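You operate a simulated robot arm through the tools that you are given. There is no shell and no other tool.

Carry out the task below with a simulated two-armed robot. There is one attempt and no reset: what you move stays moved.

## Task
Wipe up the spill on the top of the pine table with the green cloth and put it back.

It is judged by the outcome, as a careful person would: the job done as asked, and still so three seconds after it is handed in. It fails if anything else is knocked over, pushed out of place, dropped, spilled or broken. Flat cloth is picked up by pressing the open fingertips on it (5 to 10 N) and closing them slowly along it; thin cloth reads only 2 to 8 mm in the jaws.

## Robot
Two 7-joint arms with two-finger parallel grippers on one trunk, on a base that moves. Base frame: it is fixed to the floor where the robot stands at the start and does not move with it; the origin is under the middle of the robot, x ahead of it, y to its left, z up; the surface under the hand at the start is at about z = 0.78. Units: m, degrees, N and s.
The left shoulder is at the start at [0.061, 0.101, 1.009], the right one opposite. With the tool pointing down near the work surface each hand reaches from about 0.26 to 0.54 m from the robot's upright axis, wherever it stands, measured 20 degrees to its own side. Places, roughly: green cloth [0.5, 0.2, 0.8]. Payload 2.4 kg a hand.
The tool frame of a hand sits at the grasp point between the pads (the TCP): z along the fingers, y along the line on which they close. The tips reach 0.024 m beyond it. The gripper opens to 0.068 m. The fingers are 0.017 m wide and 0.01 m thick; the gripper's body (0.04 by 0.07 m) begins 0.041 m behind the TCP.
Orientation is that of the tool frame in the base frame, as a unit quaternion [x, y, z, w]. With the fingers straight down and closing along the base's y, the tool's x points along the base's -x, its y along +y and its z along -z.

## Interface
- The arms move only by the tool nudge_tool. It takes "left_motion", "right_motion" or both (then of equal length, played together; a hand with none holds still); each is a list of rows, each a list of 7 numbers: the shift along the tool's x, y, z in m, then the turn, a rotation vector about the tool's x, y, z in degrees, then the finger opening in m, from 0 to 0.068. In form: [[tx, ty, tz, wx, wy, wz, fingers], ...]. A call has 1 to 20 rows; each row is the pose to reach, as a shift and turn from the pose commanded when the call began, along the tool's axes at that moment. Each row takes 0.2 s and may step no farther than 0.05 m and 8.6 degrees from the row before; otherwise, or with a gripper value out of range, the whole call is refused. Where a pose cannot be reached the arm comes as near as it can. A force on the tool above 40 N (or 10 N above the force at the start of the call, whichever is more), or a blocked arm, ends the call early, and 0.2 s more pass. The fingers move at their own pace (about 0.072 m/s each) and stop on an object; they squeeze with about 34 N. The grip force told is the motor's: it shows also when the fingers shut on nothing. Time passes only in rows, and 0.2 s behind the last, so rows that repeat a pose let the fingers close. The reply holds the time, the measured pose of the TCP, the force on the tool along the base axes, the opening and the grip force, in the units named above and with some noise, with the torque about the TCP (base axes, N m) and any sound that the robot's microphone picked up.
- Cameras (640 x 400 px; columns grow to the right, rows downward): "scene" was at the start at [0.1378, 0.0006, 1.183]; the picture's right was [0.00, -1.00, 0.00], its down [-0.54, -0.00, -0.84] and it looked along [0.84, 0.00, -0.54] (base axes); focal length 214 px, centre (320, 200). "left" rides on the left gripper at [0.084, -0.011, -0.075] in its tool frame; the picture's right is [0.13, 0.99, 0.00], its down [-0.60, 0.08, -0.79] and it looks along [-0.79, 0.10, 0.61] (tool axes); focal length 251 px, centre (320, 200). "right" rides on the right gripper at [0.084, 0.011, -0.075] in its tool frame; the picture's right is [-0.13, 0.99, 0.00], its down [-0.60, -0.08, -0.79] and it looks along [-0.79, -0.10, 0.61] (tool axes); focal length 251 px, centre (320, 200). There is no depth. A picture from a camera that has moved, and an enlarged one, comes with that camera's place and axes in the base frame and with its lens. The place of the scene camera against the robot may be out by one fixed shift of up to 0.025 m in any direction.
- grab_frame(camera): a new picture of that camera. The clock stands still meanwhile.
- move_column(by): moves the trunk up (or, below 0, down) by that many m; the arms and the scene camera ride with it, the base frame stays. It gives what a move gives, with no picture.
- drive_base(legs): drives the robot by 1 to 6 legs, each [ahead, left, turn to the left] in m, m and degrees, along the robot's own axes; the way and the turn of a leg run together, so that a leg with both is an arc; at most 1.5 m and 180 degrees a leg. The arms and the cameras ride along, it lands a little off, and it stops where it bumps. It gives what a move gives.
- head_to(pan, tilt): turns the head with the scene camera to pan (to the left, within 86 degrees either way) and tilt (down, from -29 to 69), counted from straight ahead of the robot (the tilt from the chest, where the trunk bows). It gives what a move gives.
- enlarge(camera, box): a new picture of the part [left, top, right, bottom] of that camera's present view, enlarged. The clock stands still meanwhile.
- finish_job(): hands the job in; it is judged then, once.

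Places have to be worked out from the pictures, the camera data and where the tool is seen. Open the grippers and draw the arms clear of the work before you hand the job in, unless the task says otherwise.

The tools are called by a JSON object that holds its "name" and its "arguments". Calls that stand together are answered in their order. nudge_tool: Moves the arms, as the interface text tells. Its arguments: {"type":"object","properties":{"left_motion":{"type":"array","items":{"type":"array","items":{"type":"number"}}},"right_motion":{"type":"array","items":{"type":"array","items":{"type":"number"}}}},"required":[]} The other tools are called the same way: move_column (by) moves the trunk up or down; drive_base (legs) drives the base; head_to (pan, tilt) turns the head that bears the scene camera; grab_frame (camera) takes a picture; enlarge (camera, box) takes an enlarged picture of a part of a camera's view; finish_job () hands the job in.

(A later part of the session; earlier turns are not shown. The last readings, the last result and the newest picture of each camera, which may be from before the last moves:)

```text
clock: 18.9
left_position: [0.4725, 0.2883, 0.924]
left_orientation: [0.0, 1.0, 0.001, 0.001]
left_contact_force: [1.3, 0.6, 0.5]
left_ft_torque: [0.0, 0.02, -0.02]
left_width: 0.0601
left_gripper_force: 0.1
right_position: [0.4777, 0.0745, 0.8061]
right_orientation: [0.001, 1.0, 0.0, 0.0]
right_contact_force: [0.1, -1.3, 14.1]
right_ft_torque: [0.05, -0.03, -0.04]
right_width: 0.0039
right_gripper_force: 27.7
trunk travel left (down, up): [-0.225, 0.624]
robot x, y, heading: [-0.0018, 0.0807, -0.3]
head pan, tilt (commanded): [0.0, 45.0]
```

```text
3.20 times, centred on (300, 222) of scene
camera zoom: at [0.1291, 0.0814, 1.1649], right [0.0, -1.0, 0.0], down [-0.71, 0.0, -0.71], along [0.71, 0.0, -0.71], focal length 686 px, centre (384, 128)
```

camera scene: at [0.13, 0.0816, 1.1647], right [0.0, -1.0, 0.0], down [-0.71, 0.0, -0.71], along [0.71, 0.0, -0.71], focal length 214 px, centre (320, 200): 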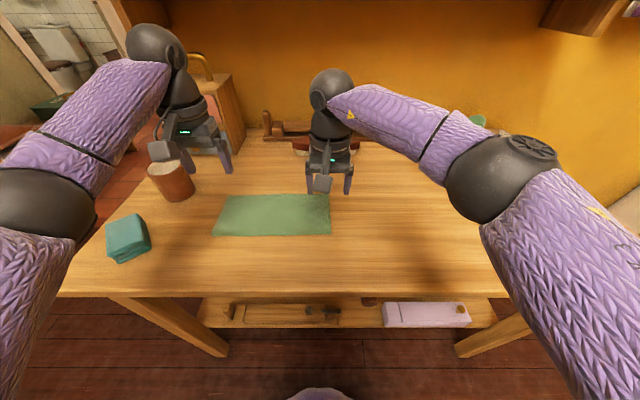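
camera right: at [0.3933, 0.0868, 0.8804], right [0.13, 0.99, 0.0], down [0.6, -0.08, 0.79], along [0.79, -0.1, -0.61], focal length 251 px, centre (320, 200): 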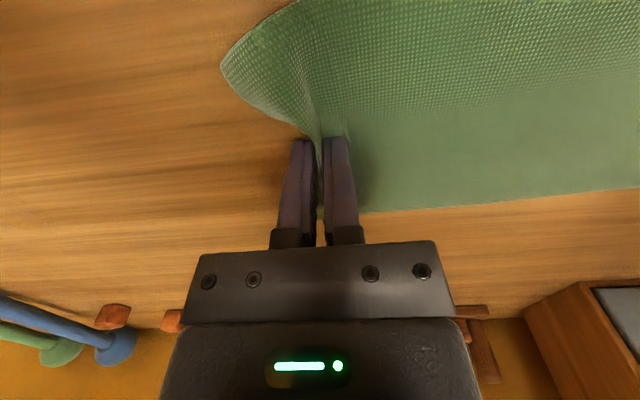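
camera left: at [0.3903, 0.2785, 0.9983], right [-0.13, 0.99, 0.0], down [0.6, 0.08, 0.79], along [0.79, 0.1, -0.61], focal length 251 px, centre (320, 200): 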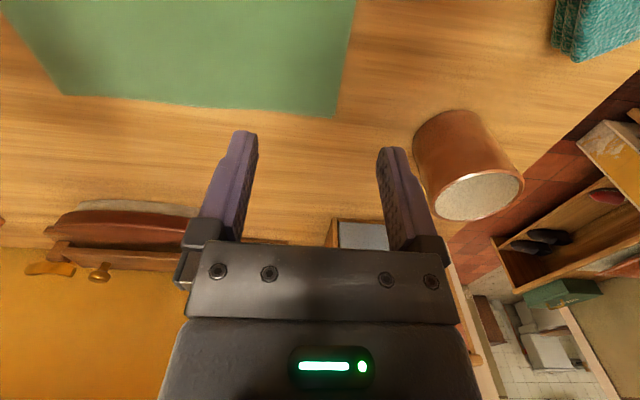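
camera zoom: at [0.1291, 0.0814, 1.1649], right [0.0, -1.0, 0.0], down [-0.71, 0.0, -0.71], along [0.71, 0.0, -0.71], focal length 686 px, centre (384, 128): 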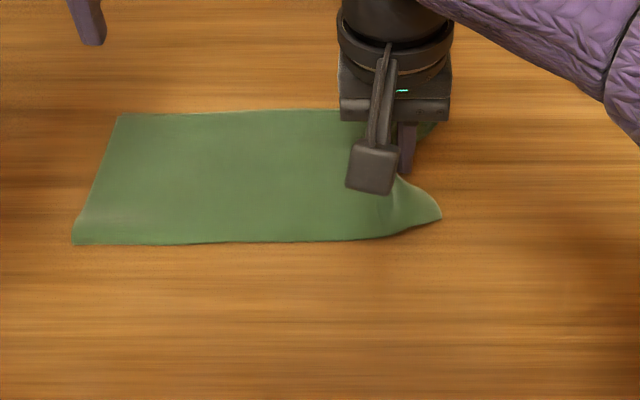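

The right hand has the cloth (3.9 mm in the jaws). Next, the left end: a fresh left wrist picture to place it.

{"name": "grab_frame", "arguments": {"camera": "left"}}

{"name": "enlarge", "arguments": {"camera": "left", "box": [200, 0, 480, 175]}}

```text
taken
camera left: at [0.3895, 0.2783, 0.9988], right [-0.13, 0.99, 0.0], down [0.6, 0.08, 0.79], along [0.79, 0.1, -0.61], focal length 251 px, centre (320, 200)
```

left: 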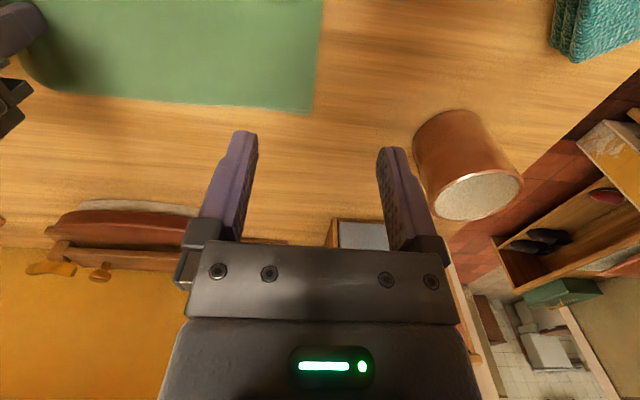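

```text
2.29 times, centred on (340, 88) of left
camera zoom: at [0.3895, 0.2783, 0.9988], right [-0.13, 0.99, 0.0], down [0.6, 0.08, 0.79], along [0.79, 0.1, -0.61], focal length 575 px, centre (274, 457)
```

zoom: 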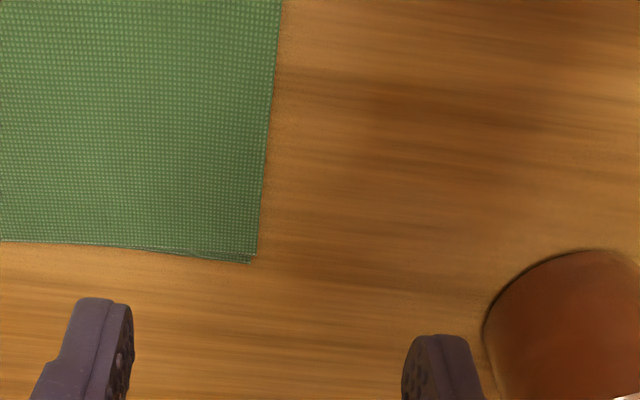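

The cloth has slid about 2 cm right; its left edge is now at y≈0.287. I'll bring the left hand down to straddle it at y≈0.272, stopping above contact.

{"name": "nudge_tool", "arguments": {"left_motion": [[0, -0.008, 0.02, 0, 0, 0, 0.05], [-0.002, -0.016, 0.04, 0, 0, 0, 0.05], [-0.002, -0.016, 0.06, 0, 0, 0, 0.05], [-0.002, -0.016, 0.08, 0, 0, 0, 0.05], [-0.002, -0.016, 0.095, 0, 0, 0, 0.05], [-0.002, -0.016, 0.102, 0, 0, 0, 0.05]]}}

{"name": "grab_frame", "arguments": {"camera": "left"}}

```text
clock: 20.3
left_position: [0.4751, 0.2731, 0.8224]
left_orientation: [0.0, 1.0, 0.0, 0.0]
left_contact_force: [0.7, 0.9, -0.1]
left_ft_torque: [-0.01, -0.05, -0.05]
left_width: 0.05
left_gripper_force: 0.1
right_position: [0.4771, 0.0727, 0.8064]
right_orientation: [0.001, 1.0, 0.0, -0.001]
right_contact_force: [-0.3, -1.1, 14.3]
right_ft_torque: [0.07, 0.0, 0.04]
right_width: 0.0039
right_gripper_force: 27.2
trunk travel left (down, up): [-0.225, 0.624]
robot x, y, heading: [0.0028, 0.0846, 0.1]
head pan, tilt (commanded): [0.0, 45.0]
```

```text
taken
camera left: at [0.3921, 0.2626, 0.8967], right [-0.13, 0.99, 0.0], down [0.6, 0.08, 0.79], along [0.79, 0.1, -0.61], focal length 251 px, centre (320, 200)
```

left: 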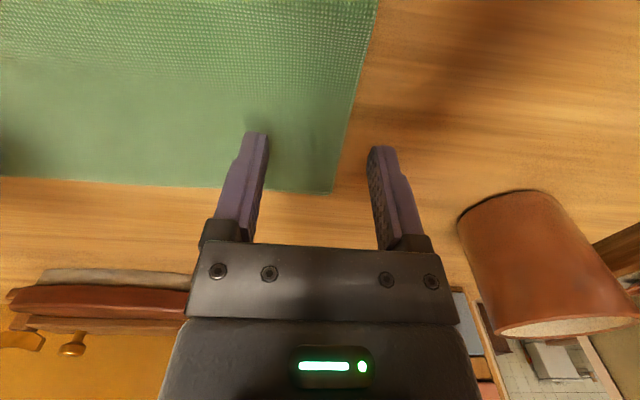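

The left edge lies between the left fingers. I'll lower to light contact.

{"name": "nudge_tool", "arguments": {"left_motion": [[0, 0, 0.005, 0, 0, 0, 0.05], [0, 0, 0.01, 0, 0, 0, 0.05], [0, 0, 0.014, 0, 0, 0, 0.05], [0, 0, 0.0165, 0, 0, 0, 0.05], [0, 0, 0.0175, 0, 0, 0, 0.05]]}}

```text
clock: 21.5
left_position: [0.4736, 0.2723, 0.8054]
left_orientation: [0.0, 1.0, 0.0, 0.002]
left_contact_force: [0.9, -0.2, 11.9]
left_ft_torque: [-0.34, -0.01, -0.01]
left_width: 0.0499
left_gripper_force: 0.0
right_position: [0.4777, 0.0753, 0.8057]
right_orientation: [0.001, 1.0, -0.001, 0.0]
right_contact_force: [1.7, -1.0, 8.7]
right_ft_torque: [0.07, -0.04, 0.02]
right_width: 0.004
right_gripper_force: 27.3
trunk travel left (down, up): [-0.225, 0.624]
robot x, y, heading: [-0.0023, 0.0806, -0.0]
head pan, tilt (commanded): [0.0, 45.0]
```

The left finger is pressing the cloth at about 12 N. I'll ease off half a millimetre and close slowly.

{"name": "nudge_tool", "arguments": {"left_motion": [[0, 0, -0.0005, 0, 0, 0, 0.05], [0, 0, -0.0005, 0, 0, 0, 0.046], [0, 0, -0.0005, 0, 0, 0, 0.042], [0, 0, -0.0005, 0, 0, 0, 0.038], [0, 0, -0.0005, 0, 0, 0, 0.034], [0, 0, -0.0005, 0, 0, 0, 0.03], [0, 0, -0.0005, 0, 0, 0, 0.027], [0, 0, -0.0005, 0, 0, 0, 0.024], [0, 0, -0.0005, 0, 0, 0, 0.021], [0, 0, -0.0005, 0, 0, 0, 0.018]]}}

{"name": "grab_frame", "arguments": {"camera": "left"}}

```text
clock: 23.7
left_position: [0.4748, 0.273, 0.8059]
left_orientation: [-0.001, 1.0, 0.001, 0.001]
left_contact_force: [0.3, -6.4, 16.0]
left_ft_torque: [-0.43, -0.04, -0.01]
left_width: 0.0185
left_gripper_force: 3.6
right_position: [0.4777, 0.0749, 0.8056]
right_orientation: [0.0, 1.0, -0.001, 0.001]
right_contact_force: [-0.4, 5.8, 3.1]
right_ft_torque: [0.18, 0.0, -0.01]
right_width: 0.0037
right_gripper_force: 27.0
trunk travel left (down, up): [-0.225, 0.624]
robot x, y, heading: [-0.0004, 0.078, -0.3]
head pan, tilt (commanded): [0.0, 45.0]
```

```text
taken
camera left: at [0.3913, 0.2627, 0.88], right [-0.13, 0.99, 0.0], down [0.6, 0.08, 0.79], along [0.79, 0.1, -0.61], focal length 251 px, centre (320, 200)
```

left: 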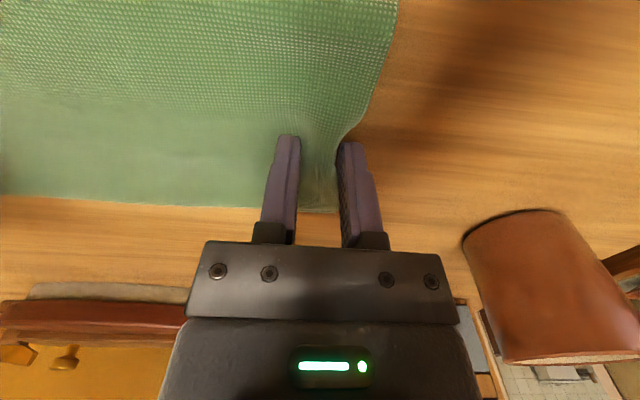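

The cloth has gone taut between the hands (about 6 N). I'll finish closing while moving the left hand slightly toward the right hand so the cloth isn't stretched.

{"name": "nudge_tool", "arguments": {"left_motion": [[0, -0.002, 0, 0, 0, 0, 0.015], [0, -0.004, 0, 0, 0, 0, 0.012], [0, -0.006, 0, 0, 0, 0, 0.009], [0, -0.008, 0, 0, 0, 0, 0.006], [0, -0.01, 0, 0, 0, 0, 0.003], [0, -0.01, 0, 0, 0, 0, 0.0], [0, -0.01, 0, 0, 0, 0, 0.0], [0, -0.01, 0, 0, 0, 0, 0.0]]}}

{"name": "grab_frame", "arguments": {"camera": "left"}}

{"name": "grab_frame", "arguments": {"camera": "scene"}}

```text
clock: 25.5
left_position: [0.4741, 0.2627, 0.8063]
left_orientation: [-0.001, 1.0, 0.0, 0.002]
left_contact_force: [-0.7, 2.8, 20.8]
left_ft_torque: [-0.05, 0.02, 0.03]
left_width: 0.0035
left_gripper_force: 27.2
right_position: [0.4772, 0.0742, 0.8048]
right_orientation: [0.001, 1.0, 0.0, 0.001]
right_contact_force: [0.7, 1.1, 1.2]
right_ft_torque: [0.07, -0.01, 0.01]
right_width: 0.0039
right_gripper_force: 27.5
trunk travel left (down, up): [-0.225, 0.624]
robot x, y, heading: [0.0009, 0.0811, 0.1]
head pan, tilt (commanded): [0.0, 45.0]
```

```text
taken
camera left: at [0.3912, 0.2525, 0.8801], right [-0.13, 0.99, 0.0], down [0.6, 0.08, 0.79], along [0.79, 0.1, -0.61], focal length 251 px, centre (320, 200)
```

left: 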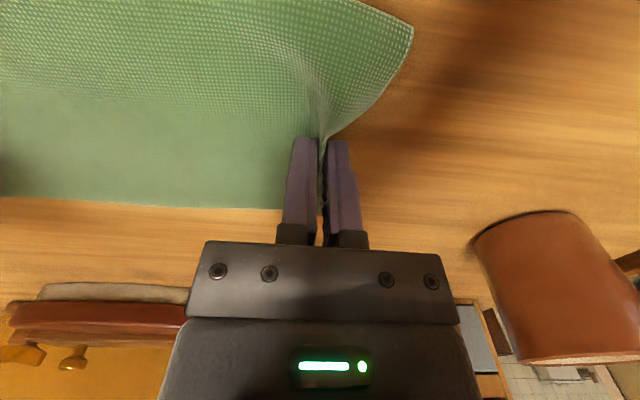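

```text
taken
camera scene: at [0.1283, 0.0816, 1.165], right [0.0, -1.0, 0.0], down [-0.71, 0.0, -0.71], along [0.71, 0.0, -0.71], focal length 214 px, centre (320, 200)
```

scene: 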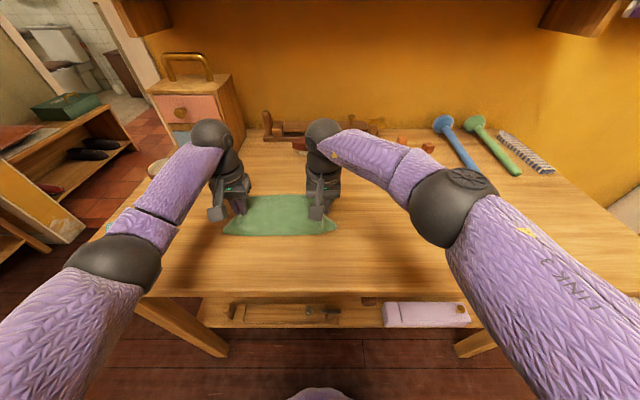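

Both hands hold the cloth, with 3.5 mm and 3.9 mm in the jaws. I'll lift both together by 6 cm and check the grip.

{"name": "nudge_tool", "arguments": {"left_motion": [[0, 0, -0.01, 0, 0, 0, 0], [0, 0, -0.02, 0, 0, 0, 0], [0, 0, -0.03, 0, 0, 0, 0], [0, 0, -0.04, 0, 0, 0, 0], [0, 0, -0.05, 0, 0, 0, 0], [0, 0, -0.06, 0, 0, 0, 0]], "right_motion": [[0, 0, -0.01, 0, 0, 0, 0], [0, 0, -0.02, 0, 0, 0, 0], [0, 0, -0.03, 0, 0, 0, 0], [0, 0, -0.04, 0, 0, 0, 0], [0, 0, -0.05, 0, 0, 0, 0], [0, 0, -0.06, 0, 0, 0, 0]]}}

{"name": "enlarge", "arguments": {"camera": "scene", "box": [180, 130, 380, 255]}}

{"name": "grab_frame", "arguments": {"camera": "right"}}

{"name": "grab_frame", "arguments": {"camera": "left"}}

```text
clock: 26.9
left_position: [0.4761, 0.2613, 0.8658]
left_orientation: [0.001, 1.0, 0.0, 0.0]
left_contact_force: [0.1, -0.2, -0.8]
left_ft_torque: [-0.01, -0.01, 0.01]
left_width: 0.0033
left_gripper_force: 27.2
right_position: [0.4783, 0.0731, 0.8649]
right_orientation: [0.001, 1.0, 0.0, 0.0]
right_contact_force: [1.1, 0.3, -1.0]
right_ft_torque: [0.0, -0.02, -0.01]
right_width: 0.0038
right_gripper_force: 26.8
trunk travel left (down, up): [-0.225, 0.624]
robot x, y, heading: [0.0014, 0.083, -0.2]
head pan, tilt (commanded): [0.0, 45.0]
```

```text
3.20 times, centred on (280, 192) of scene
camera zoom: at [0.13, 0.0816, 1.1647], right [0.0, -1.0, 0.0], down [-0.71, 0.0, -0.71], along [0.71, 0.0, -0.71], focal length 686 px, centre (448, 224)
```

zoom: 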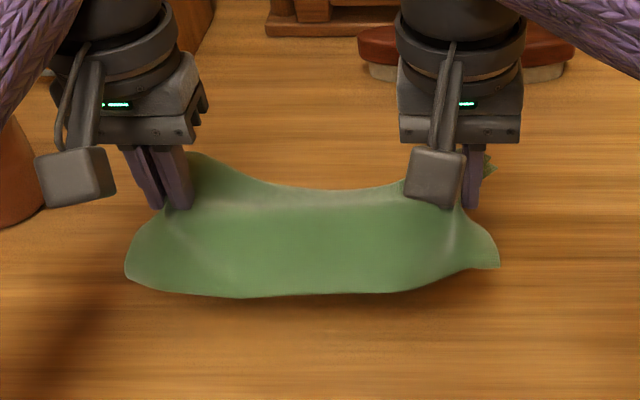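

```text
taken
camera right: at [0.3939, 0.0869, 0.9397], right [0.13, 0.99, 0.0], down [0.6, -0.08, 0.79], along [0.79, -0.1, -0.61], focal length 251 px, centre (320, 200)
```

right: 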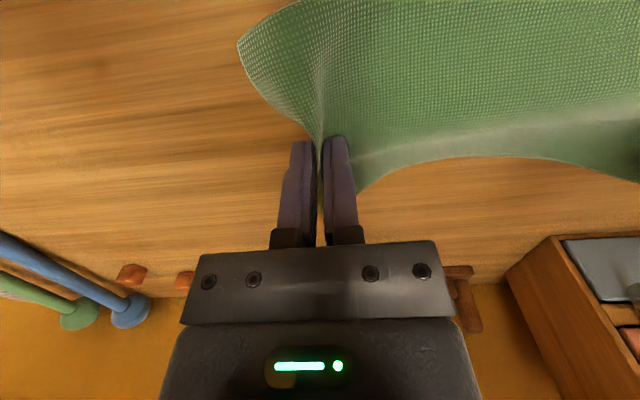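

```text
taken
camera left: at [0.3929, 0.252, 0.9402], right [-0.13, 0.99, 0.0], down [0.6, 0.08, 0.79], along [0.79, 0.1, -0.61], focal length 251 px, centre (320, 200)
```

left: 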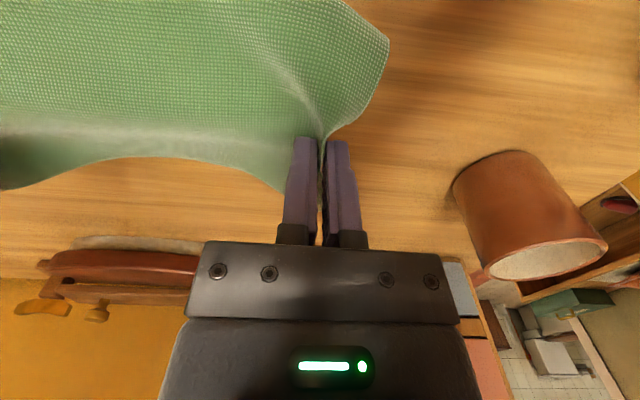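

The cloth hangs well between both hands and nothing is left on the table. I'll drive the base 5 cm ahead and 20 cm right to bring it to the spill.

{"name": "drive_base", "arguments": {"legs": [[0.05, -0.2, 0]]}}

{"name": "grab_frame", "arguments": {"camera": "scene"}}

{"name": "grab_frame", "arguments": {"camera": "right"}}

```text
clock: 28.5
left_position: [0.5279, 0.0621, 0.8659]
left_orientation: [0.0, 1.0, -0.001, -0.001]
left_contact_force: [-0.2, 0.0, -0.2]
left_ft_torque: [0.0, 0.03, 0.04]
left_width: 0.0033
left_gripper_force: 26.9
right_position: [0.5279, -0.125, 0.8655]
right_orientation: [0.001, 1.0, 0.0, 0.0]
right_contact_force: [0.5, 0.4, 0.4]
right_ft_torque: [0.03, 0.0, -0.02]
right_width: 0.0037
right_gripper_force: 27.4
trunk travel left (down, up): [-0.225, 0.624]
robot x, y, heading: [0.051, -0.1186, -0.2]
head pan, tilt (commanded): [0.0, 45.0]
```

```text
taken
camera scene: at [0.18, -0.1178, 1.1647], right [0.0, -1.0, 0.0], down [-0.71, 0.0, -0.71], along [0.71, 0.0, -0.71], focal length 214 px, centre (320, 200)
```

scene: 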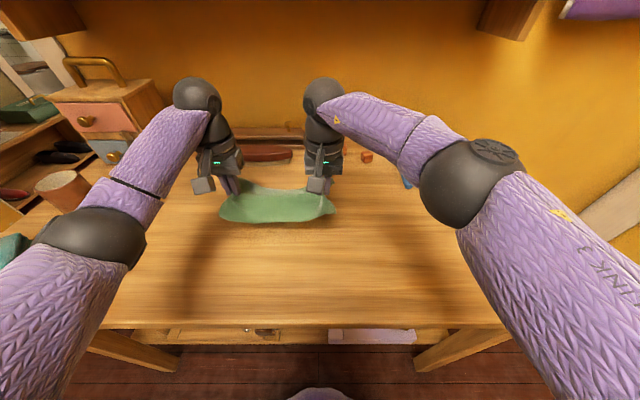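

```text
taken
camera right: at [0.444, -0.1125, 0.9397], right [0.13, 0.99, 0.0], down [0.6, -0.08, 0.79], along [0.79, -0.1, -0.61], focal length 251 px, centre (320, 200)
```

right: 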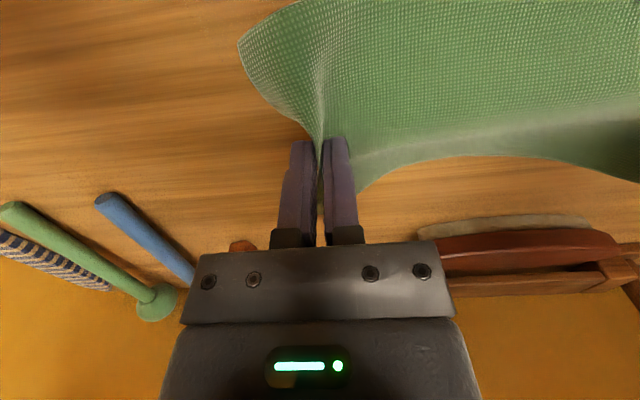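

The hands are now at y≈0.062 and −0.125. I'll zoom in where I expect the spill, around scene pixel (339, 221), to refine its location.

{"name": "enlarge", "arguments": {"camera": "scene", "box": [300, 190, 400, 252]}}

{"name": "enlarge", "arguments": {"camera": "right", "box": [80, 0, 320, 150]}}

```text
6.40 times, centred on (350, 221) of scene
camera zoom: at [0.18, -0.1178, 1.1647], right [0.0, -1.0, 0.0], down [-0.71, 0.0, -0.71], along [0.71, 0.0, -0.71], focal length 1373 px, centre (128, 66)
```

zoom: 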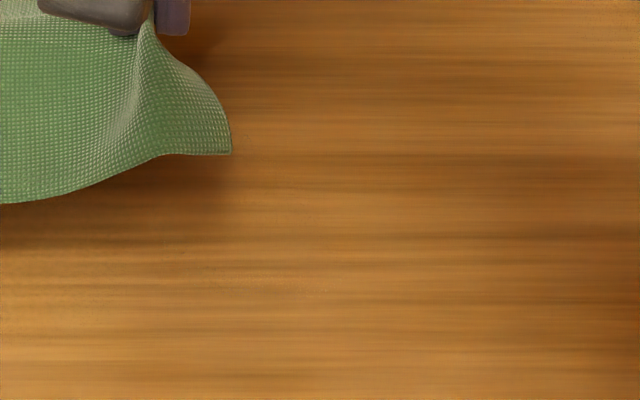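

```text
2.67 times, centred on (200, 75) of right
camera zoom: at [0.444, -0.1125, 0.9397], right [0.13, 0.99, 0.0], down [0.6, -0.08, 0.79], along [0.79, -0.1, -0.61], focal length 670 px, centre (640, 533)
```

zoom: 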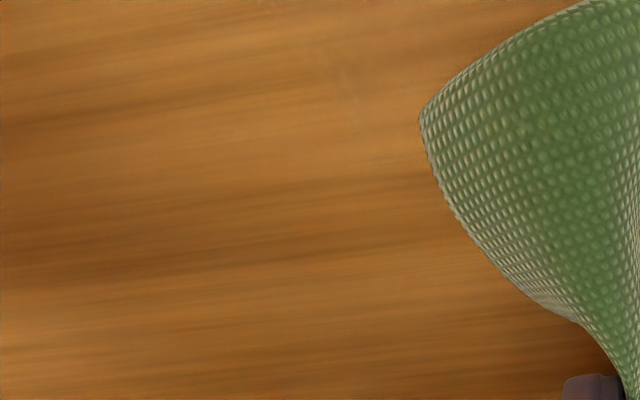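

The spill's near edge shows at x≈0.458, matching my estimate. I'll move the cloth over it, with the right hand at (0.498, −0.215) and the left at (0.498, −0.03), and lower close to the table.

{"name": "nudge_tool", "arguments": {"left_motion": [[0.01, -0.03, 0, 0, 0, 0, 0], [0.02, -0.06, 0, 0, 0, 0, 0], [0.03, -0.09, 0, 0, 0, 0, 0], [0.03, -0.09, 0.015, 0, 0, 0, 0], [0.03, -0.09, 0.03, 0, 0, 0, 0], [0.03, -0.09, 0.045, 0, 0, 0, 0], [0.03, -0.09, 0.055, 0, 0, 0, 0]], "right_motion": [[0.01, -0.03, 0, 0, 0, 0, 0], [0.02, -0.06, 0, 0, 0, 0, 0], [0.03, -0.09, 0, 0, 0, 0, 0], [0.03, -0.09, 0.015, 0, 0, 0, 0], [0.03, -0.09, 0.03, 0, 0, 0, 0], [0.03, -0.09, 0.045, 0, 0, 0, 0], [0.03, -0.09, 0.055, 0, 0, 0, 0]]}}

{"name": "grab_frame", "arguments": {"camera": "scene"}}

{"name": "grab_frame", "arguments": {"camera": "right"}}

```text
clock: 30.1
left_position: [0.4967, -0.028, 0.8098]
left_orientation: [-0.001, 1.0, 0.0, 0.0]
left_contact_force: [0.4, -0.5, -0.2]
left_ft_torque: [0.01, 0.01, 0.01]
left_width: 0.0032
left_gripper_force: 26.8
right_position: [0.4983, -0.2142, 0.8099]
right_orientation: [0.001, 1.0, 0.0, 0.0]
right_contact_force: [-0.6, 0.6, 0.1]
right_ft_torque: [0.02, 0.03, 0.01]
right_width: 0.004
right_gripper_force: 27.2
trunk travel left (down, up): [-0.225, 0.624]
robot x, y, heading: [0.0499, -0.121, -0.1]
head pan, tilt (commanded): [0.0, 45.0]
```

```text
taken
camera scene: at [0.18, -0.1179, 1.1647], right [0.0, -1.0, 0.0], down [-0.71, 0.0, -0.71], along [0.71, 0.0, -0.71], focal length 214 px, centre (320, 200)
```

scene: 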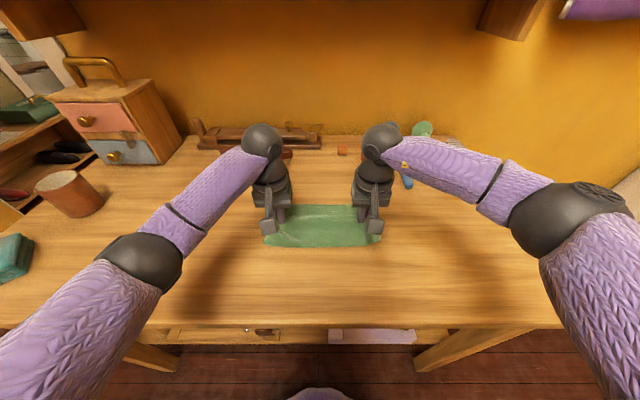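

```text
taken
camera right: at [0.4137, -0.2027, 0.8845], right [0.13, 0.99, 0.0], down [0.6, -0.08, 0.79], along [0.79, -0.1, -0.61], focal length 251 px, centre (320, 200)
```

right: 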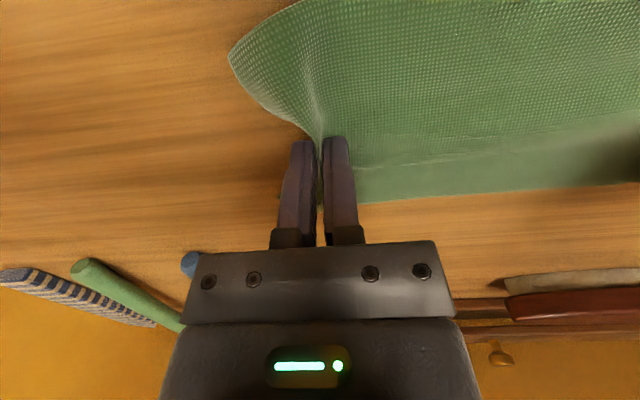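

The cloth lies over the spill. I'll lower the last few millimetres to light pressure.

{"name": "nudge_tool", "arguments": {"left_motion": [[0, 0, 0.002, 0, 0, 0, 0], [0, 0, 0.004, 0, 0, 0, 0], [0, 0, 0.005, 0, 0, 0, 0]], "right_motion": [[0, 0, 0.002, 0, 0, 0, 0], [0, 0, 0.004, 0, 0, 0, 0], [0, 0, 0.005, 0, 0, 0, 0]]}}

```text
clock: 30.9
left_position: [0.496, -0.0261, 0.806]
left_orientation: [0.0, 1.0, 0.0, 0.001]
left_contact_force: [1.3, 0.4, 4.3]
left_ft_torque: [-0.03, -0.01, 0.04]
left_width: 0.0031
left_gripper_force: 27.2
right_position: [0.497, -0.2158, 0.8064]
right_orientation: [0.0, 1.0, 0.001, 0.001]
right_contact_force: [1.2, -1.0, 7.8]
right_ft_torque: [0.03, -0.04, -0.03]
right_width: 0.004
right_gripper_force: 27.4
trunk travel left (down, up): [-0.225, 0.624]
robot x, y, heading: [0.049, -0.119, -0.1]
head pan, tilt (commanded): [0.0, 45.0]
```

Contact is about 8 N on the right and 4 N on the left. I'll wipe in back-and-forth strokes over the near half of the spill, both hands moving together.

{"name": "nudge_tool", "arguments": {"left_motion": [[0.023, 0, 0, 0, 0, 0, 0], [0.046, 0, 0, 0, 0, 0, 0], [0.046, 0.033, 0, 0, 0, 0, 0], [0.046, 0.066, 0, 0, 0, 0, 0], [0.046, 0.095, 0, 0, 0, 0, 0], [0.034, 0.095, 0, 0, 0, 0, 0], [0.034, 0.062, 0, 0, 0, 0, 0], [0.034, 0.03, 0, 0, 0, 0, 0], [0.034, 0, 0, 0, 0, 0, 0], [0.022, 0, 0, 0, 0, 0, 0], [0.022, 0.033, 0, 0, 0, 0, 0], [0.022, 0.066, 0, 0, 0, 0, 0], [0.022, 0.095, 0, 0, 0, 0, 0], [0.01, 0.095, 0, 0, 0, 0, 0], [0.01, 0.062, 0, 0, 0, 0, 0], [0.01, 0.03, 0, 0, 0, 0, 0], [0.01, 0, 0, 0, 0, 0, 0]], "right_motion": [[0.023, 0, 0, 0, 0, 0, 0], [0.046, 0, 0, 0, 0, 0, 0], [0.046, 0.033, 0, 0, 0, 0, 0], [0.046, 0.066, 0, 0, 0, 0, 0], [0.046, 0.095, 0, 0, 0, 0, 0], [0.034, 0.095, 0, 0, 0, 0, 0], [0.034, 0.062, 0, 0, 0, 0, 0], [0.034, 0.03, 0, 0, 0, 0, 0], [0.034, 0, 0, 0, 0, 0, 0], [0.022, 0, 0, 0, 0, 0, 0], [0.022, 0.033, 0, 0, 0, 0, 0], [0.022, 0.066, 0, 0, 0, 0, 0], [0.022, 0.095, 0, 0, 0, 0, 0], [0.01, 0.095, 0, 0, 0, 0, 0], [0.01, 0.062, 0, 0, 0, 0, 0], [0.01, 0.03, 0, 0, 0, 0, 0], [0.01, 0, 0, 0, 0, 0, 0]]}}

{"name": "grab_frame", "arguments": {"camera": "scene"}}

{"name": "grab_frame", "arguments": {"camera": "right"}}

```text
clock: 34.5
left_position: [0.4851, -0.0275, 0.8064]
left_orientation: [0.0, 1.0, 0.0, 0.002]
left_contact_force: [-0.9, 1.1, 12.9]
left_ft_torque: [-0.03, 0.04, 0.0]
left_width: 0.0033
left_gripper_force: 26.7
right_position: [0.4862, -0.2152, 0.8054]
right_orientation: [0.002, 1.0, 0.0, 0.001]
right_contact_force: [1.2, 2.7, 13.7]
right_ft_torque: [0.13, -0.03, 0.04]
right_width: 0.004
right_gripper_force: 27.3
trunk travel left (down, up): [-0.225, 0.624]
robot x, y, heading: [0.0503, -0.1203, 0.2]
head pan, tilt (commanded): [0.0, 45.0]
```

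```text
taken
camera scene: at [0.1784, -0.1169, 1.165], right [0.0, -1.0, 0.0], down [-0.71, 0.0, -0.71], along [0.71, 0.0, -0.71], focal length 214 px, centre (320, 200)
```

scene: 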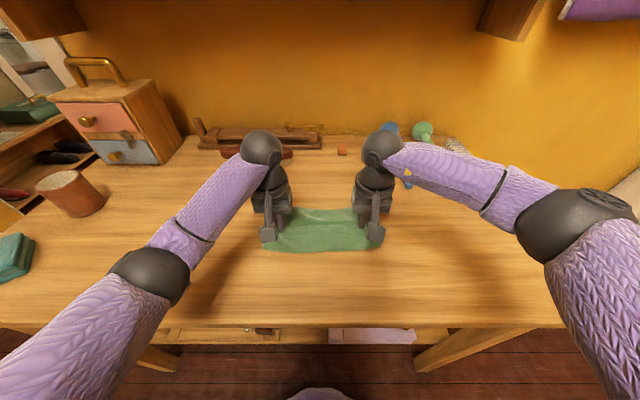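

```text
taken
camera right: at [0.402, -0.2019, 0.8803], right [0.13, 0.99, 0.0], down [0.6, -0.08, 0.79], along [0.79, -0.1, -0.61], focal length 251 px, centre (320, 200)
```

right: 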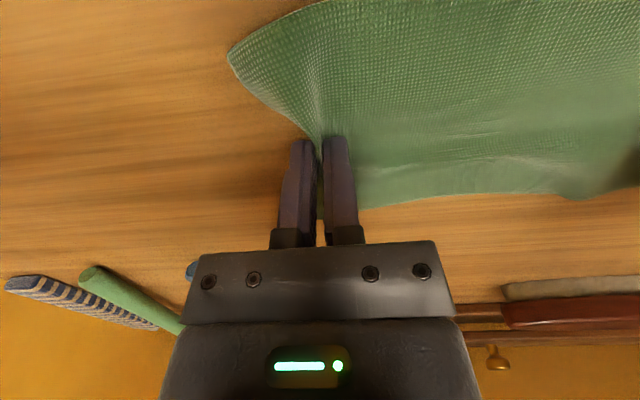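

The grip holds and the cloth stays flat. I'll continue the strokes over the far half of the spill.

{"name": "nudge_tool", "arguments": {"left_motion": [[-0.012, 0, 0, 0, 0, 0, 0], [-0.012, 0.033, 0, 0, 0, 0, 0], [-0.012, 0.066, 0, 0, 0, 0, 0], [-0.012, 0.095, 0, 0, 0, 0, 0], [-0.024, 0.095, 0, 0, 0, 0, 0], [-0.024, 0.062, 0, 0, 0, 0, 0], [-0.024, 0.03, 0, 0, 0, 0, 0], [-0.024, 0, 0, 0, 0, 0, 0], [-0.036, 0, 0, 0, 0, 0, 0], [-0.036, 0.033, 0, 0, 0, 0, 0], [-0.036, 0.066, 0, 0, 0, 0, 0], [-0.036, 0.095, 0, 0, 0, 0, 0], [-0.048, 0.095, 0, 0, 0, 0, 0], [-0.048, 0.062, 0, 0, 0, 0, 0], [-0.048, 0.03, 0, 0, 0, 0, 0], [-0.048, 0, 0, 0, 0, 0, 0], [-0.06, 0, 0, 0, 0, 0, 0], [-0.06, 0.033, 0, 0, 0, 0, 0], [-0.06, 0.066, 0, 0, 0, 0, 0], [-0.06, 0.095, 0, 0, 0, 0, 0]], "right_motion": [[-0.012, 0, 0, 0, 0, 0, 0], [-0.012, 0.033, 0, 0, 0, 0, 0], [-0.012, 0.066, 0, 0, 0, 0, 0], [-0.012, 0.095, 0, 0, 0, 0, 0], [-0.024, 0.095, 0, 0, 0, 0, 0], [-0.024, 0.062, 0, 0, 0, 0, 0], [-0.024, 0.03, 0, 0, 0, 0, 0], [-0.024, 0, 0, 0, 0, 0, 0], [-0.036, 0, 0, 0, 0, 0, 0], [-0.036, 0.033, 0, 0, 0, 0, 0], [-0.036, 0.066, 0, 0, 0, 0, 0], [-0.036, 0.095, 0, 0, 0, 0, 0], [-0.048, 0.095, 0, 0, 0, 0, 0], [-0.048, 0.062, 0, 0, 0, 0, 0], [-0.048, 0.03, 0, 0, 0, 0, 0], [-0.048, 0, 0, 0, 0, 0, 0], [-0.06, 0, 0, 0, 0, 0, 0], [-0.06, 0.033, 0, 0, 0, 0, 0], [-0.06, 0.066, 0, 0, 0, 0, 0], [-0.06, 0.095, 0, 0, 0, 0, 0]]}}

{"name": "grab_frame", "arguments": {"camera": "scene"}}

{"name": "enlarge", "arguments": {"camera": "scene", "box": [280, 180, 400, 255]}}

{"name": "grab_frame", "arguments": {"camera": "right"}}

```text
clock: 38.7
left_position: [0.5452, 0.0675, 0.8055]
left_orientation: [0.001, 1.0, 0.001, 0.0]
left_contact_force: [-1.1, -3.2, 6.1]
left_ft_torque: [-0.08, 0.02, -0.01]
left_width: 0.0033
left_gripper_force: 26.9
right_position: [0.5433, -0.124, 0.8061]
right_orientation: [0.001, 1.0, 0.0, 0.0]
right_contact_force: [2.3, -0.9, 14.3]
right_ft_torque: [0.06, -0.04, -0.01]
right_width: 0.0039
right_gripper_force: 27.5
right hand out of reach, approached as far as the arm can: row 20
trunk travel left (down, up): [-0.225, 0.624]
robot x, y, heading: [0.0519, -0.1161, -0.0]
head pan, tilt (commanded): [0.0, 45.0]
```

```text
taken
camera scene: at [0.1787, -0.1189, 1.165], right [0.0, -1.0, 0.0], down [-0.71, 0.0, -0.71], along [0.71, 0.0, -0.71], focal length 214 px, centre (320, 200)
```

scene: 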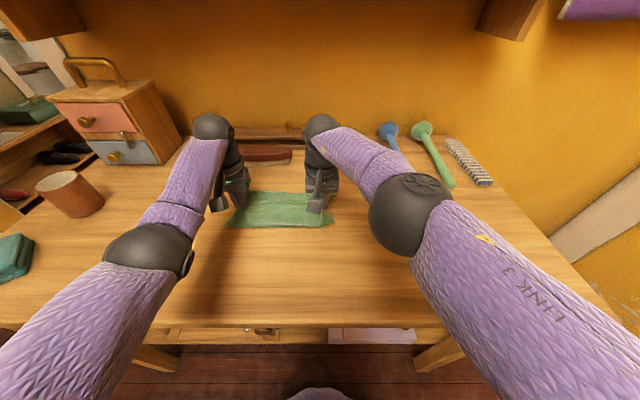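

```text
5.33 times, centred on (340, 218) of scene
camera zoom: at [0.1787, -0.1189, 1.165], right [0.0, -1.0, 0.0], down [-0.71, 0.0, -0.71], along [0.71, 0.0, -0.71], focal length 1144 px, centre (213, 107)
```

zoom: 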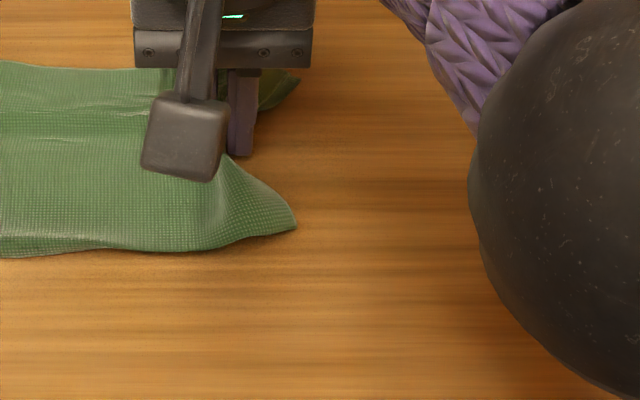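

```text
taken
camera right: at [0.4586, -0.1105, 0.8803], right [0.13, 0.99, 0.0], down [0.6, -0.08, 0.79], along [0.79, -0.1, -0.61], focal length 251 px, centre (320, 200)
```

right: 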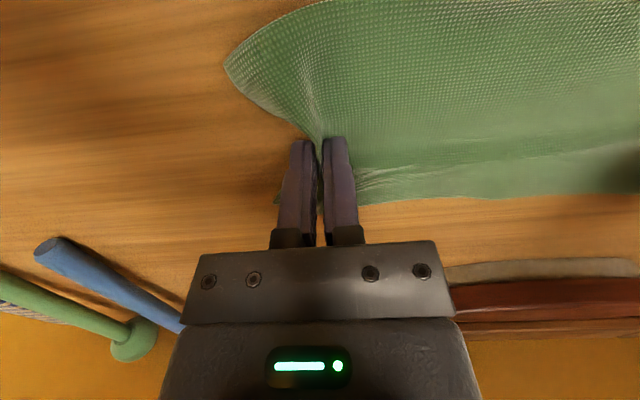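

The strokes are complete. I'll lift the cloth and move it left to check whether the spill is gone.

{"name": "nudge_tool", "arguments": {"left_motion": [[0.005, 0, -0.015, 0, 0, 0, 0], [0.01, 0, -0.03, 0, 0, 0, 0], [0.02, 0, -0.045, 0, 0, 0, 0], [0.03, 0, -0.06, 0, 0, 0, 0], [0.04, 0.03, -0.06, 0, 0, 0, 0], [0.04, 0.06, -0.06, 0, 0, 0, 0], [0.04, 0.09, -0.06, 0, 0, 0, 0]], "right_motion": [[0.005, 0, -0.015, 0, 0, 0, 0], [0.01, 0, -0.03, 0, 0, 0, 0], [0.02, 0, -0.045, 0, 0, 0, 0], [0.03, 0, -0.06, 0, 0, 0, 0], [0.04, 0.03, -0.06, 0, 0, 0, 0], [0.04, 0.06, -0.06, 0, 0, 0, 0], [0.04, 0.09, -0.06, 0, 0, 0, 0]]}}

{"name": "grab_frame", "arguments": {"camera": "scene"}}

{"name": "enlarge", "arguments": {"camera": "scene", "box": [290, 180, 410, 255]}}

{"name": "enlarge", "arguments": {"camera": "right", "box": [0, 0, 320, 200]}}

```text
clock: 40.3
left_position: [0.5057, 0.1574, 0.8645]
left_orientation: [-0.001, 1.0, 0.0, 0.0]
left_contact_force: [-0.1, -1.9, -0.1]
left_ft_torque: [-0.05, -0.02, 0.02]
left_width: 0.0031
left_gripper_force: 27.7
right_position: [0.5009, -0.0336, 0.864]
right_orientation: [0.001, 1.0, 0.001, 0.0]
right_contact_force: [0.5, 1.7, -0.4]
right_ft_torque: [0.08, -0.02, 0.0]
right_width: 0.0041
right_gripper_force: 27.3
trunk travel left (down, up): [-0.225, 0.624]
robot x, y, heading: [0.05, -0.1148, 0.0]
head pan, tilt (commanded): [0.0, 45.0]
```

```text
taken
camera scene: at [0.18, -0.1178, 1.1647], right [0.0, -1.0, 0.0], down [-0.71, 0.0, -0.71], along [0.71, 0.0, -0.71], focal length 214 px, centre (320, 200)
```

scene: 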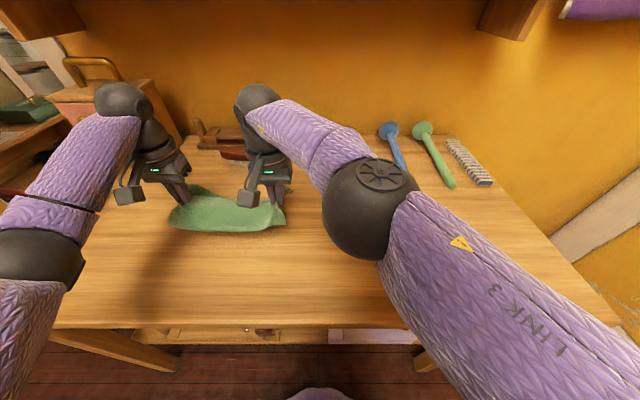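

```text
5.33 times, centred on (350, 218) of scene
camera zoom: at [0.18, -0.1178, 1.1647], right [0.0, -1.0, 0.0], down [-0.71, 0.0, -0.71], along [0.71, 0.0, -0.71], focal length 1144 px, centre (160, 107)
```

zoom: 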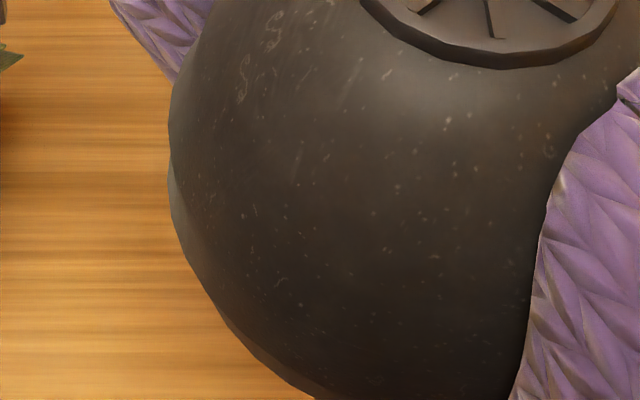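

```text
2.00 times, centred on (160, 100) of right
camera zoom: at [0.417, -0.0207, 0.9392], right [0.13, 0.99, 0.0], down [0.6, -0.08, 0.79], along [0.79, -0.1, -0.61], focal length 503 px, centre (640, 400)
```

zoom: 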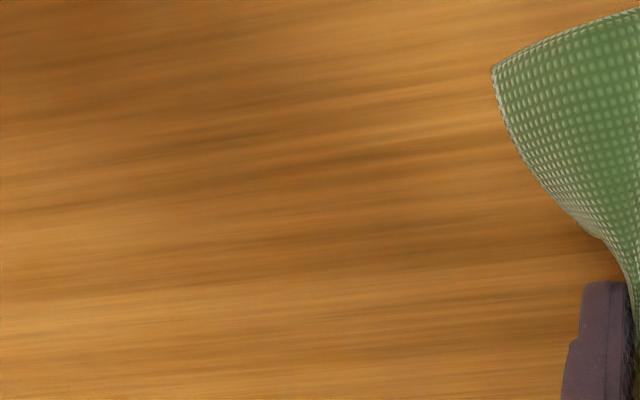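

The right elbow hides the spill area from here. I'll shift the hands back right relative to the base and drive the base left about 0.2 m, putting the cloth above its old place with a clear view of the spill.

{"name": "nudge_tool", "arguments": {"left_motion": [[0, -0.026, 0, 0, 0, 0, 0], [0, -0.052, 0, 0, 0, 0, 0], [0, -0.076, 0, 0, 0, 0, 0]], "right_motion": [[0, -0.026, 0, 0, 0, 0, 0], [0, -0.052, 0, 0, 0, 0, 0], [0, -0.076, 0, 0, 0, 0, 0]]}}

{"name": "drive_base", "arguments": {"legs": [[-0.025, 0.2, 0]]}}

{"name": "grab_frame", "arguments": {"camera": "scene"}}

{"name": "enlarge", "arguments": {"camera": "scene", "box": [360, 160, 520, 260]}}

```text
clock: 41.1
left_position: [0.5064, 0.0808, 0.8655]
left_orientation: [-0.001, 1.0, 0.001, -0.001]
left_contact_force: [0.7, -1.3, 0.0]
left_ft_torque: [-0.05, -0.01, 0.03]
left_width: 0.0035
left_gripper_force: 27.4
right_position: [0.5024, -0.1076, 0.8652]
right_orientation: [0.001, 1.0, 0.0, 0.0]
right_contact_force: [-0.1, 1.3, 0.4]
right_ft_torque: [0.05, -0.03, -0.01]
right_width: 0.0037
right_gripper_force: 27.7
trunk travel left (down, up): [-0.225, 0.624]
robot x, y, heading: [0.0547, -0.1168, 0.1]
head pan, tilt (commanded): [0.0, 45.0]
```

```text
clock: 42.8
left_position: [0.4812, 0.2843, 0.8653]
left_orientation: [-0.001, 1.0, 0.0, -0.001]
left_contact_force: [-0.2, -1.3, -0.4]
left_ft_torque: [-0.03, 0.01, 0.05]
left_width: 0.0032
left_gripper_force: 27.1
right_position: [0.4782, 0.0955, 0.8641]
right_orientation: [-0.001, 1.0, 0.001, 0.0]
right_contact_force: [0.0, 1.2, 0.1]
right_ft_torque: [0.05, 0.02, 0.0]
right_width: 0.0036
right_gripper_force: 27.4
trunk travel left (down, up): [-0.225, 0.624]
robot x, y, heading: [0.0251, 0.084, 0.1]
head pan, tilt (commanded): [0.0, 45.0]
```

```text
taken
camera scene: at [0.1547, 0.0845, 1.1647], right [0.0, -1.0, 0.0], down [-0.71, 0.0, -0.71], along [0.71, 0.0, -0.71], focal length 214 px, centre (320, 200)
```

scene: 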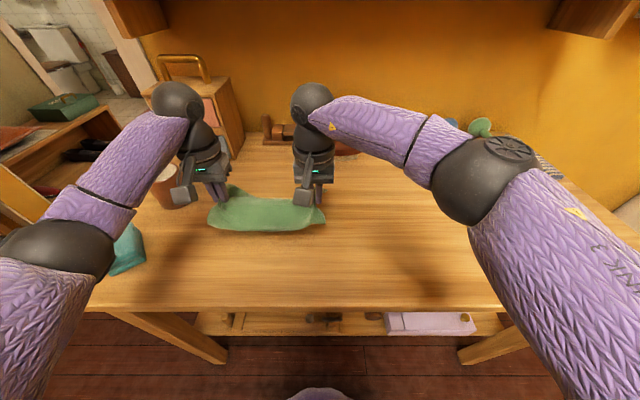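

```text
4.00 times, centred on (440, 210) of scene
camera zoom: at [0.1547, 0.0845, 1.1647], right [0.0, -1.0, 0.0], down [-0.71, 0.0, -0.71], along [0.71, 0.0, -0.71], focal length 858 px, centre (-160, 160)
```

zoom: 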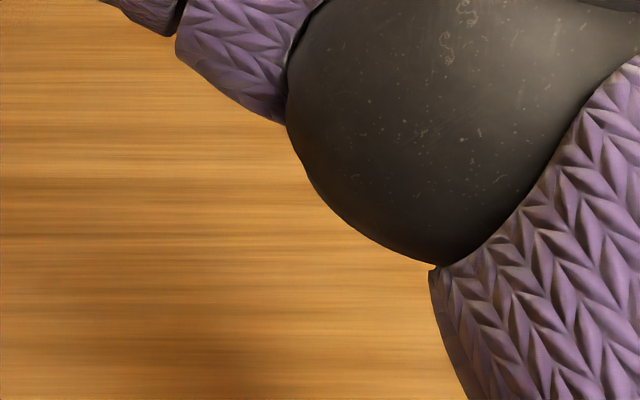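

The spill region should be at about (423, 212) in this view and looks clean. I'll zoom in further, and use the right wrist camera too.

{"name": "enlarge", "arguments": {"camera": "scene", "box": [390, 190, 450, 228]}}

{"name": "grab_frame", "arguments": {"camera": "right"}}

{"name": "enlarge", "arguments": {"camera": "right", "box": [0, 0, 240, 150]}}

```text
10.53 times, centred on (420, 209) of scene
camera zoom: at [0.1547, 0.0845, 1.1647], right [0.0, -1.0, 0.0], down [-0.71, 0.0, -0.71], along [0.71, 0.0, -0.71], focal length 2258 px, centre (-733, 105)
```

zoom: 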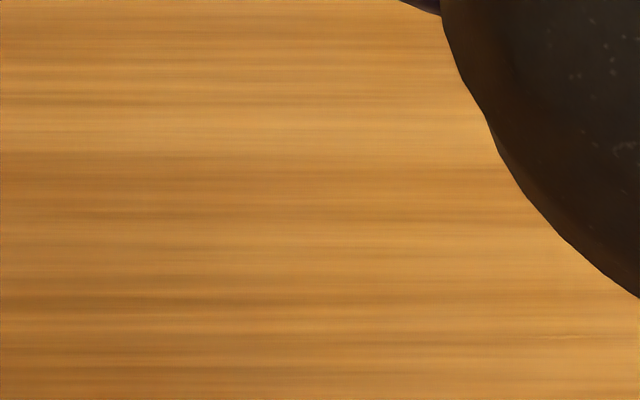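

```text
taken
camera right: at [0.3936, 0.107, 0.9398], right [0.13, 0.99, 0.0], down [0.6, -0.08, 0.79], along [0.79, -0.1, -0.61], focal length 251 px, centre (320, 200)
```

right: 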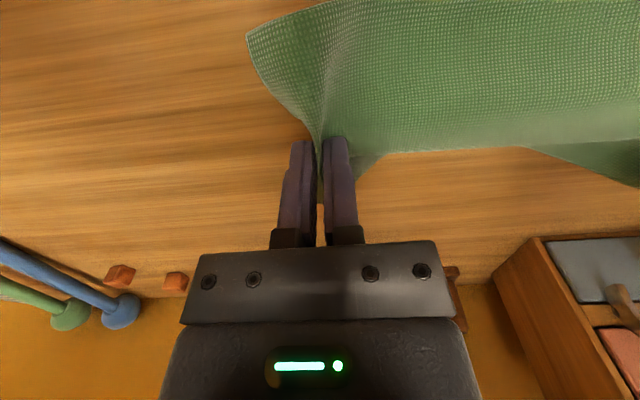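

```text
2.67 times, centred on (120, 75) of right
camera zoom: at [0.3936, 0.107, 0.9398], right [0.13, 0.99, 0.0], down [0.6, -0.08, 0.79], along [0.79, -0.1, -0.61], focal length 670 px, centre (853, 533)
```

zoom: 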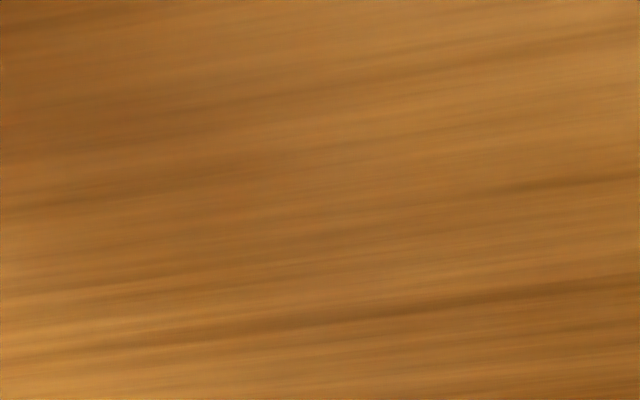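

It looks mostly clean, but there's a faint line near (0.468, −0.199) and the elbow hides part of the area. I'll shift both hands 10 cm right to move the elbow out of the way and look again.

{"name": "nudge_tool", "arguments": {"left_motion": [[0, -0.03, 0, 0, 0, 0, 0], [0, -0.06, 0, 0, 0, 0, 0], [0, -0.09, 0, 0, 0, 0, 0], [0, -0.11, 0, 0, 0, 0, 0]], "right_motion": [[0, -0.03, 0, 0, 0, 0, 0], [0, -0.06, 0, 0, 0, 0, 0], [0, -0.09, 0, 0, 0, 0, 0], [0, -0.11, 0, 0, 0, 0, 0]]}}

{"name": "grab_frame", "arguments": {"camera": "scene"}}

{"name": "enlarge", "arguments": {"camera": "scene", "box": [380, 180, 476, 240]}}

{"name": "enlarge", "arguments": {"camera": "scene", "box": [410, 195, 460, 226]}}

```text
clock: 43.8
left_position: [0.4806, 0.1745, 0.8645]
left_orientation: [-0.001, 1.0, 0.001, 0.0]
left_contact_force: [0.3, -0.8, -0.6]
left_ft_torque: [-0.07, -0.05, 0.01]
left_width: 0.0033
left_gripper_force: 27.5
right_position: [0.4767, -0.0156, 0.8664]
right_orientation: [0.0, 1.0, 0.0, 0.0]
right_contact_force: [0.2, 1.4, 0.0]
right_ft_torque: [0.06, -0.05, -0.01]
right_width: 0.0037
right_gripper_force: 27.1
trunk travel left (down, up): [-0.225, 0.624]
robot x, y, heading: [0.0268, 0.0833, -0.0]
head pan, tilt (commanded): [0.0, 45.0]
```

```text
taken
camera scene: at [0.1547, 0.0843, 1.1647], right [0.0, -1.0, 0.0], down [-0.71, 0.0, -0.71], along [0.71, 0.0, -0.71], focal length 214 px, centre (320, 200)
```

scene: 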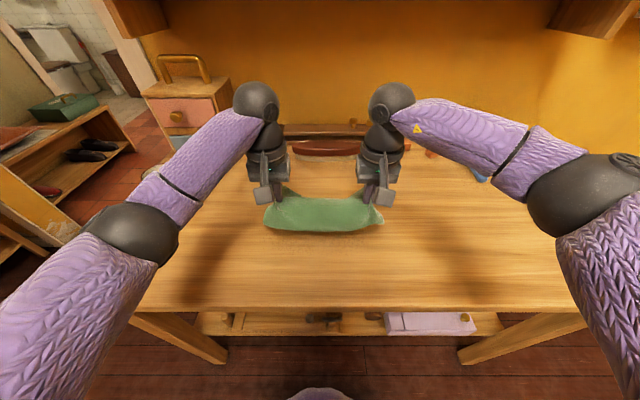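

```text
6.67 times, centred on (428, 210) of scene
camera zoom: at [0.1547, 0.0843, 1.1647], right [0.0, -1.0, 0.0], down [-0.71, 0.0, -0.71], along [0.71, 0.0, -0.71], focal length 1430 px, centre (-400, 133)
```

zoom: 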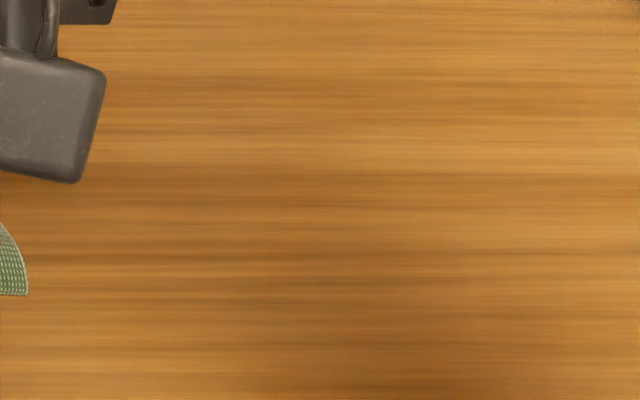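

```text
12.80 times, centred on (435, 210) of scene
camera zoom: at [0.1547, 0.0843, 1.1647], right [0.0, -1.0, 0.0], down [-0.71, 0.0, -0.71], along [0.71, 0.0, -0.71], focal length 2745 px, centre (-1152, 66)
```

zoom: 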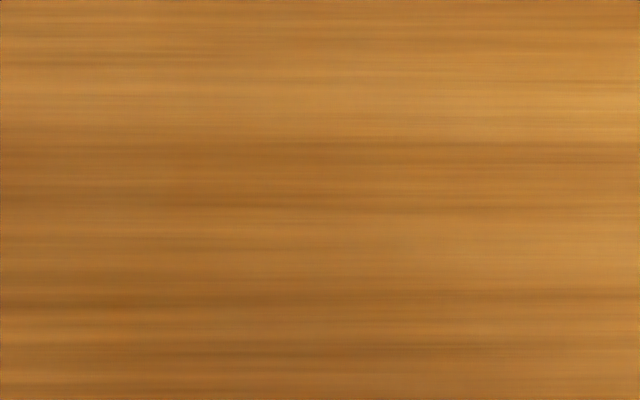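

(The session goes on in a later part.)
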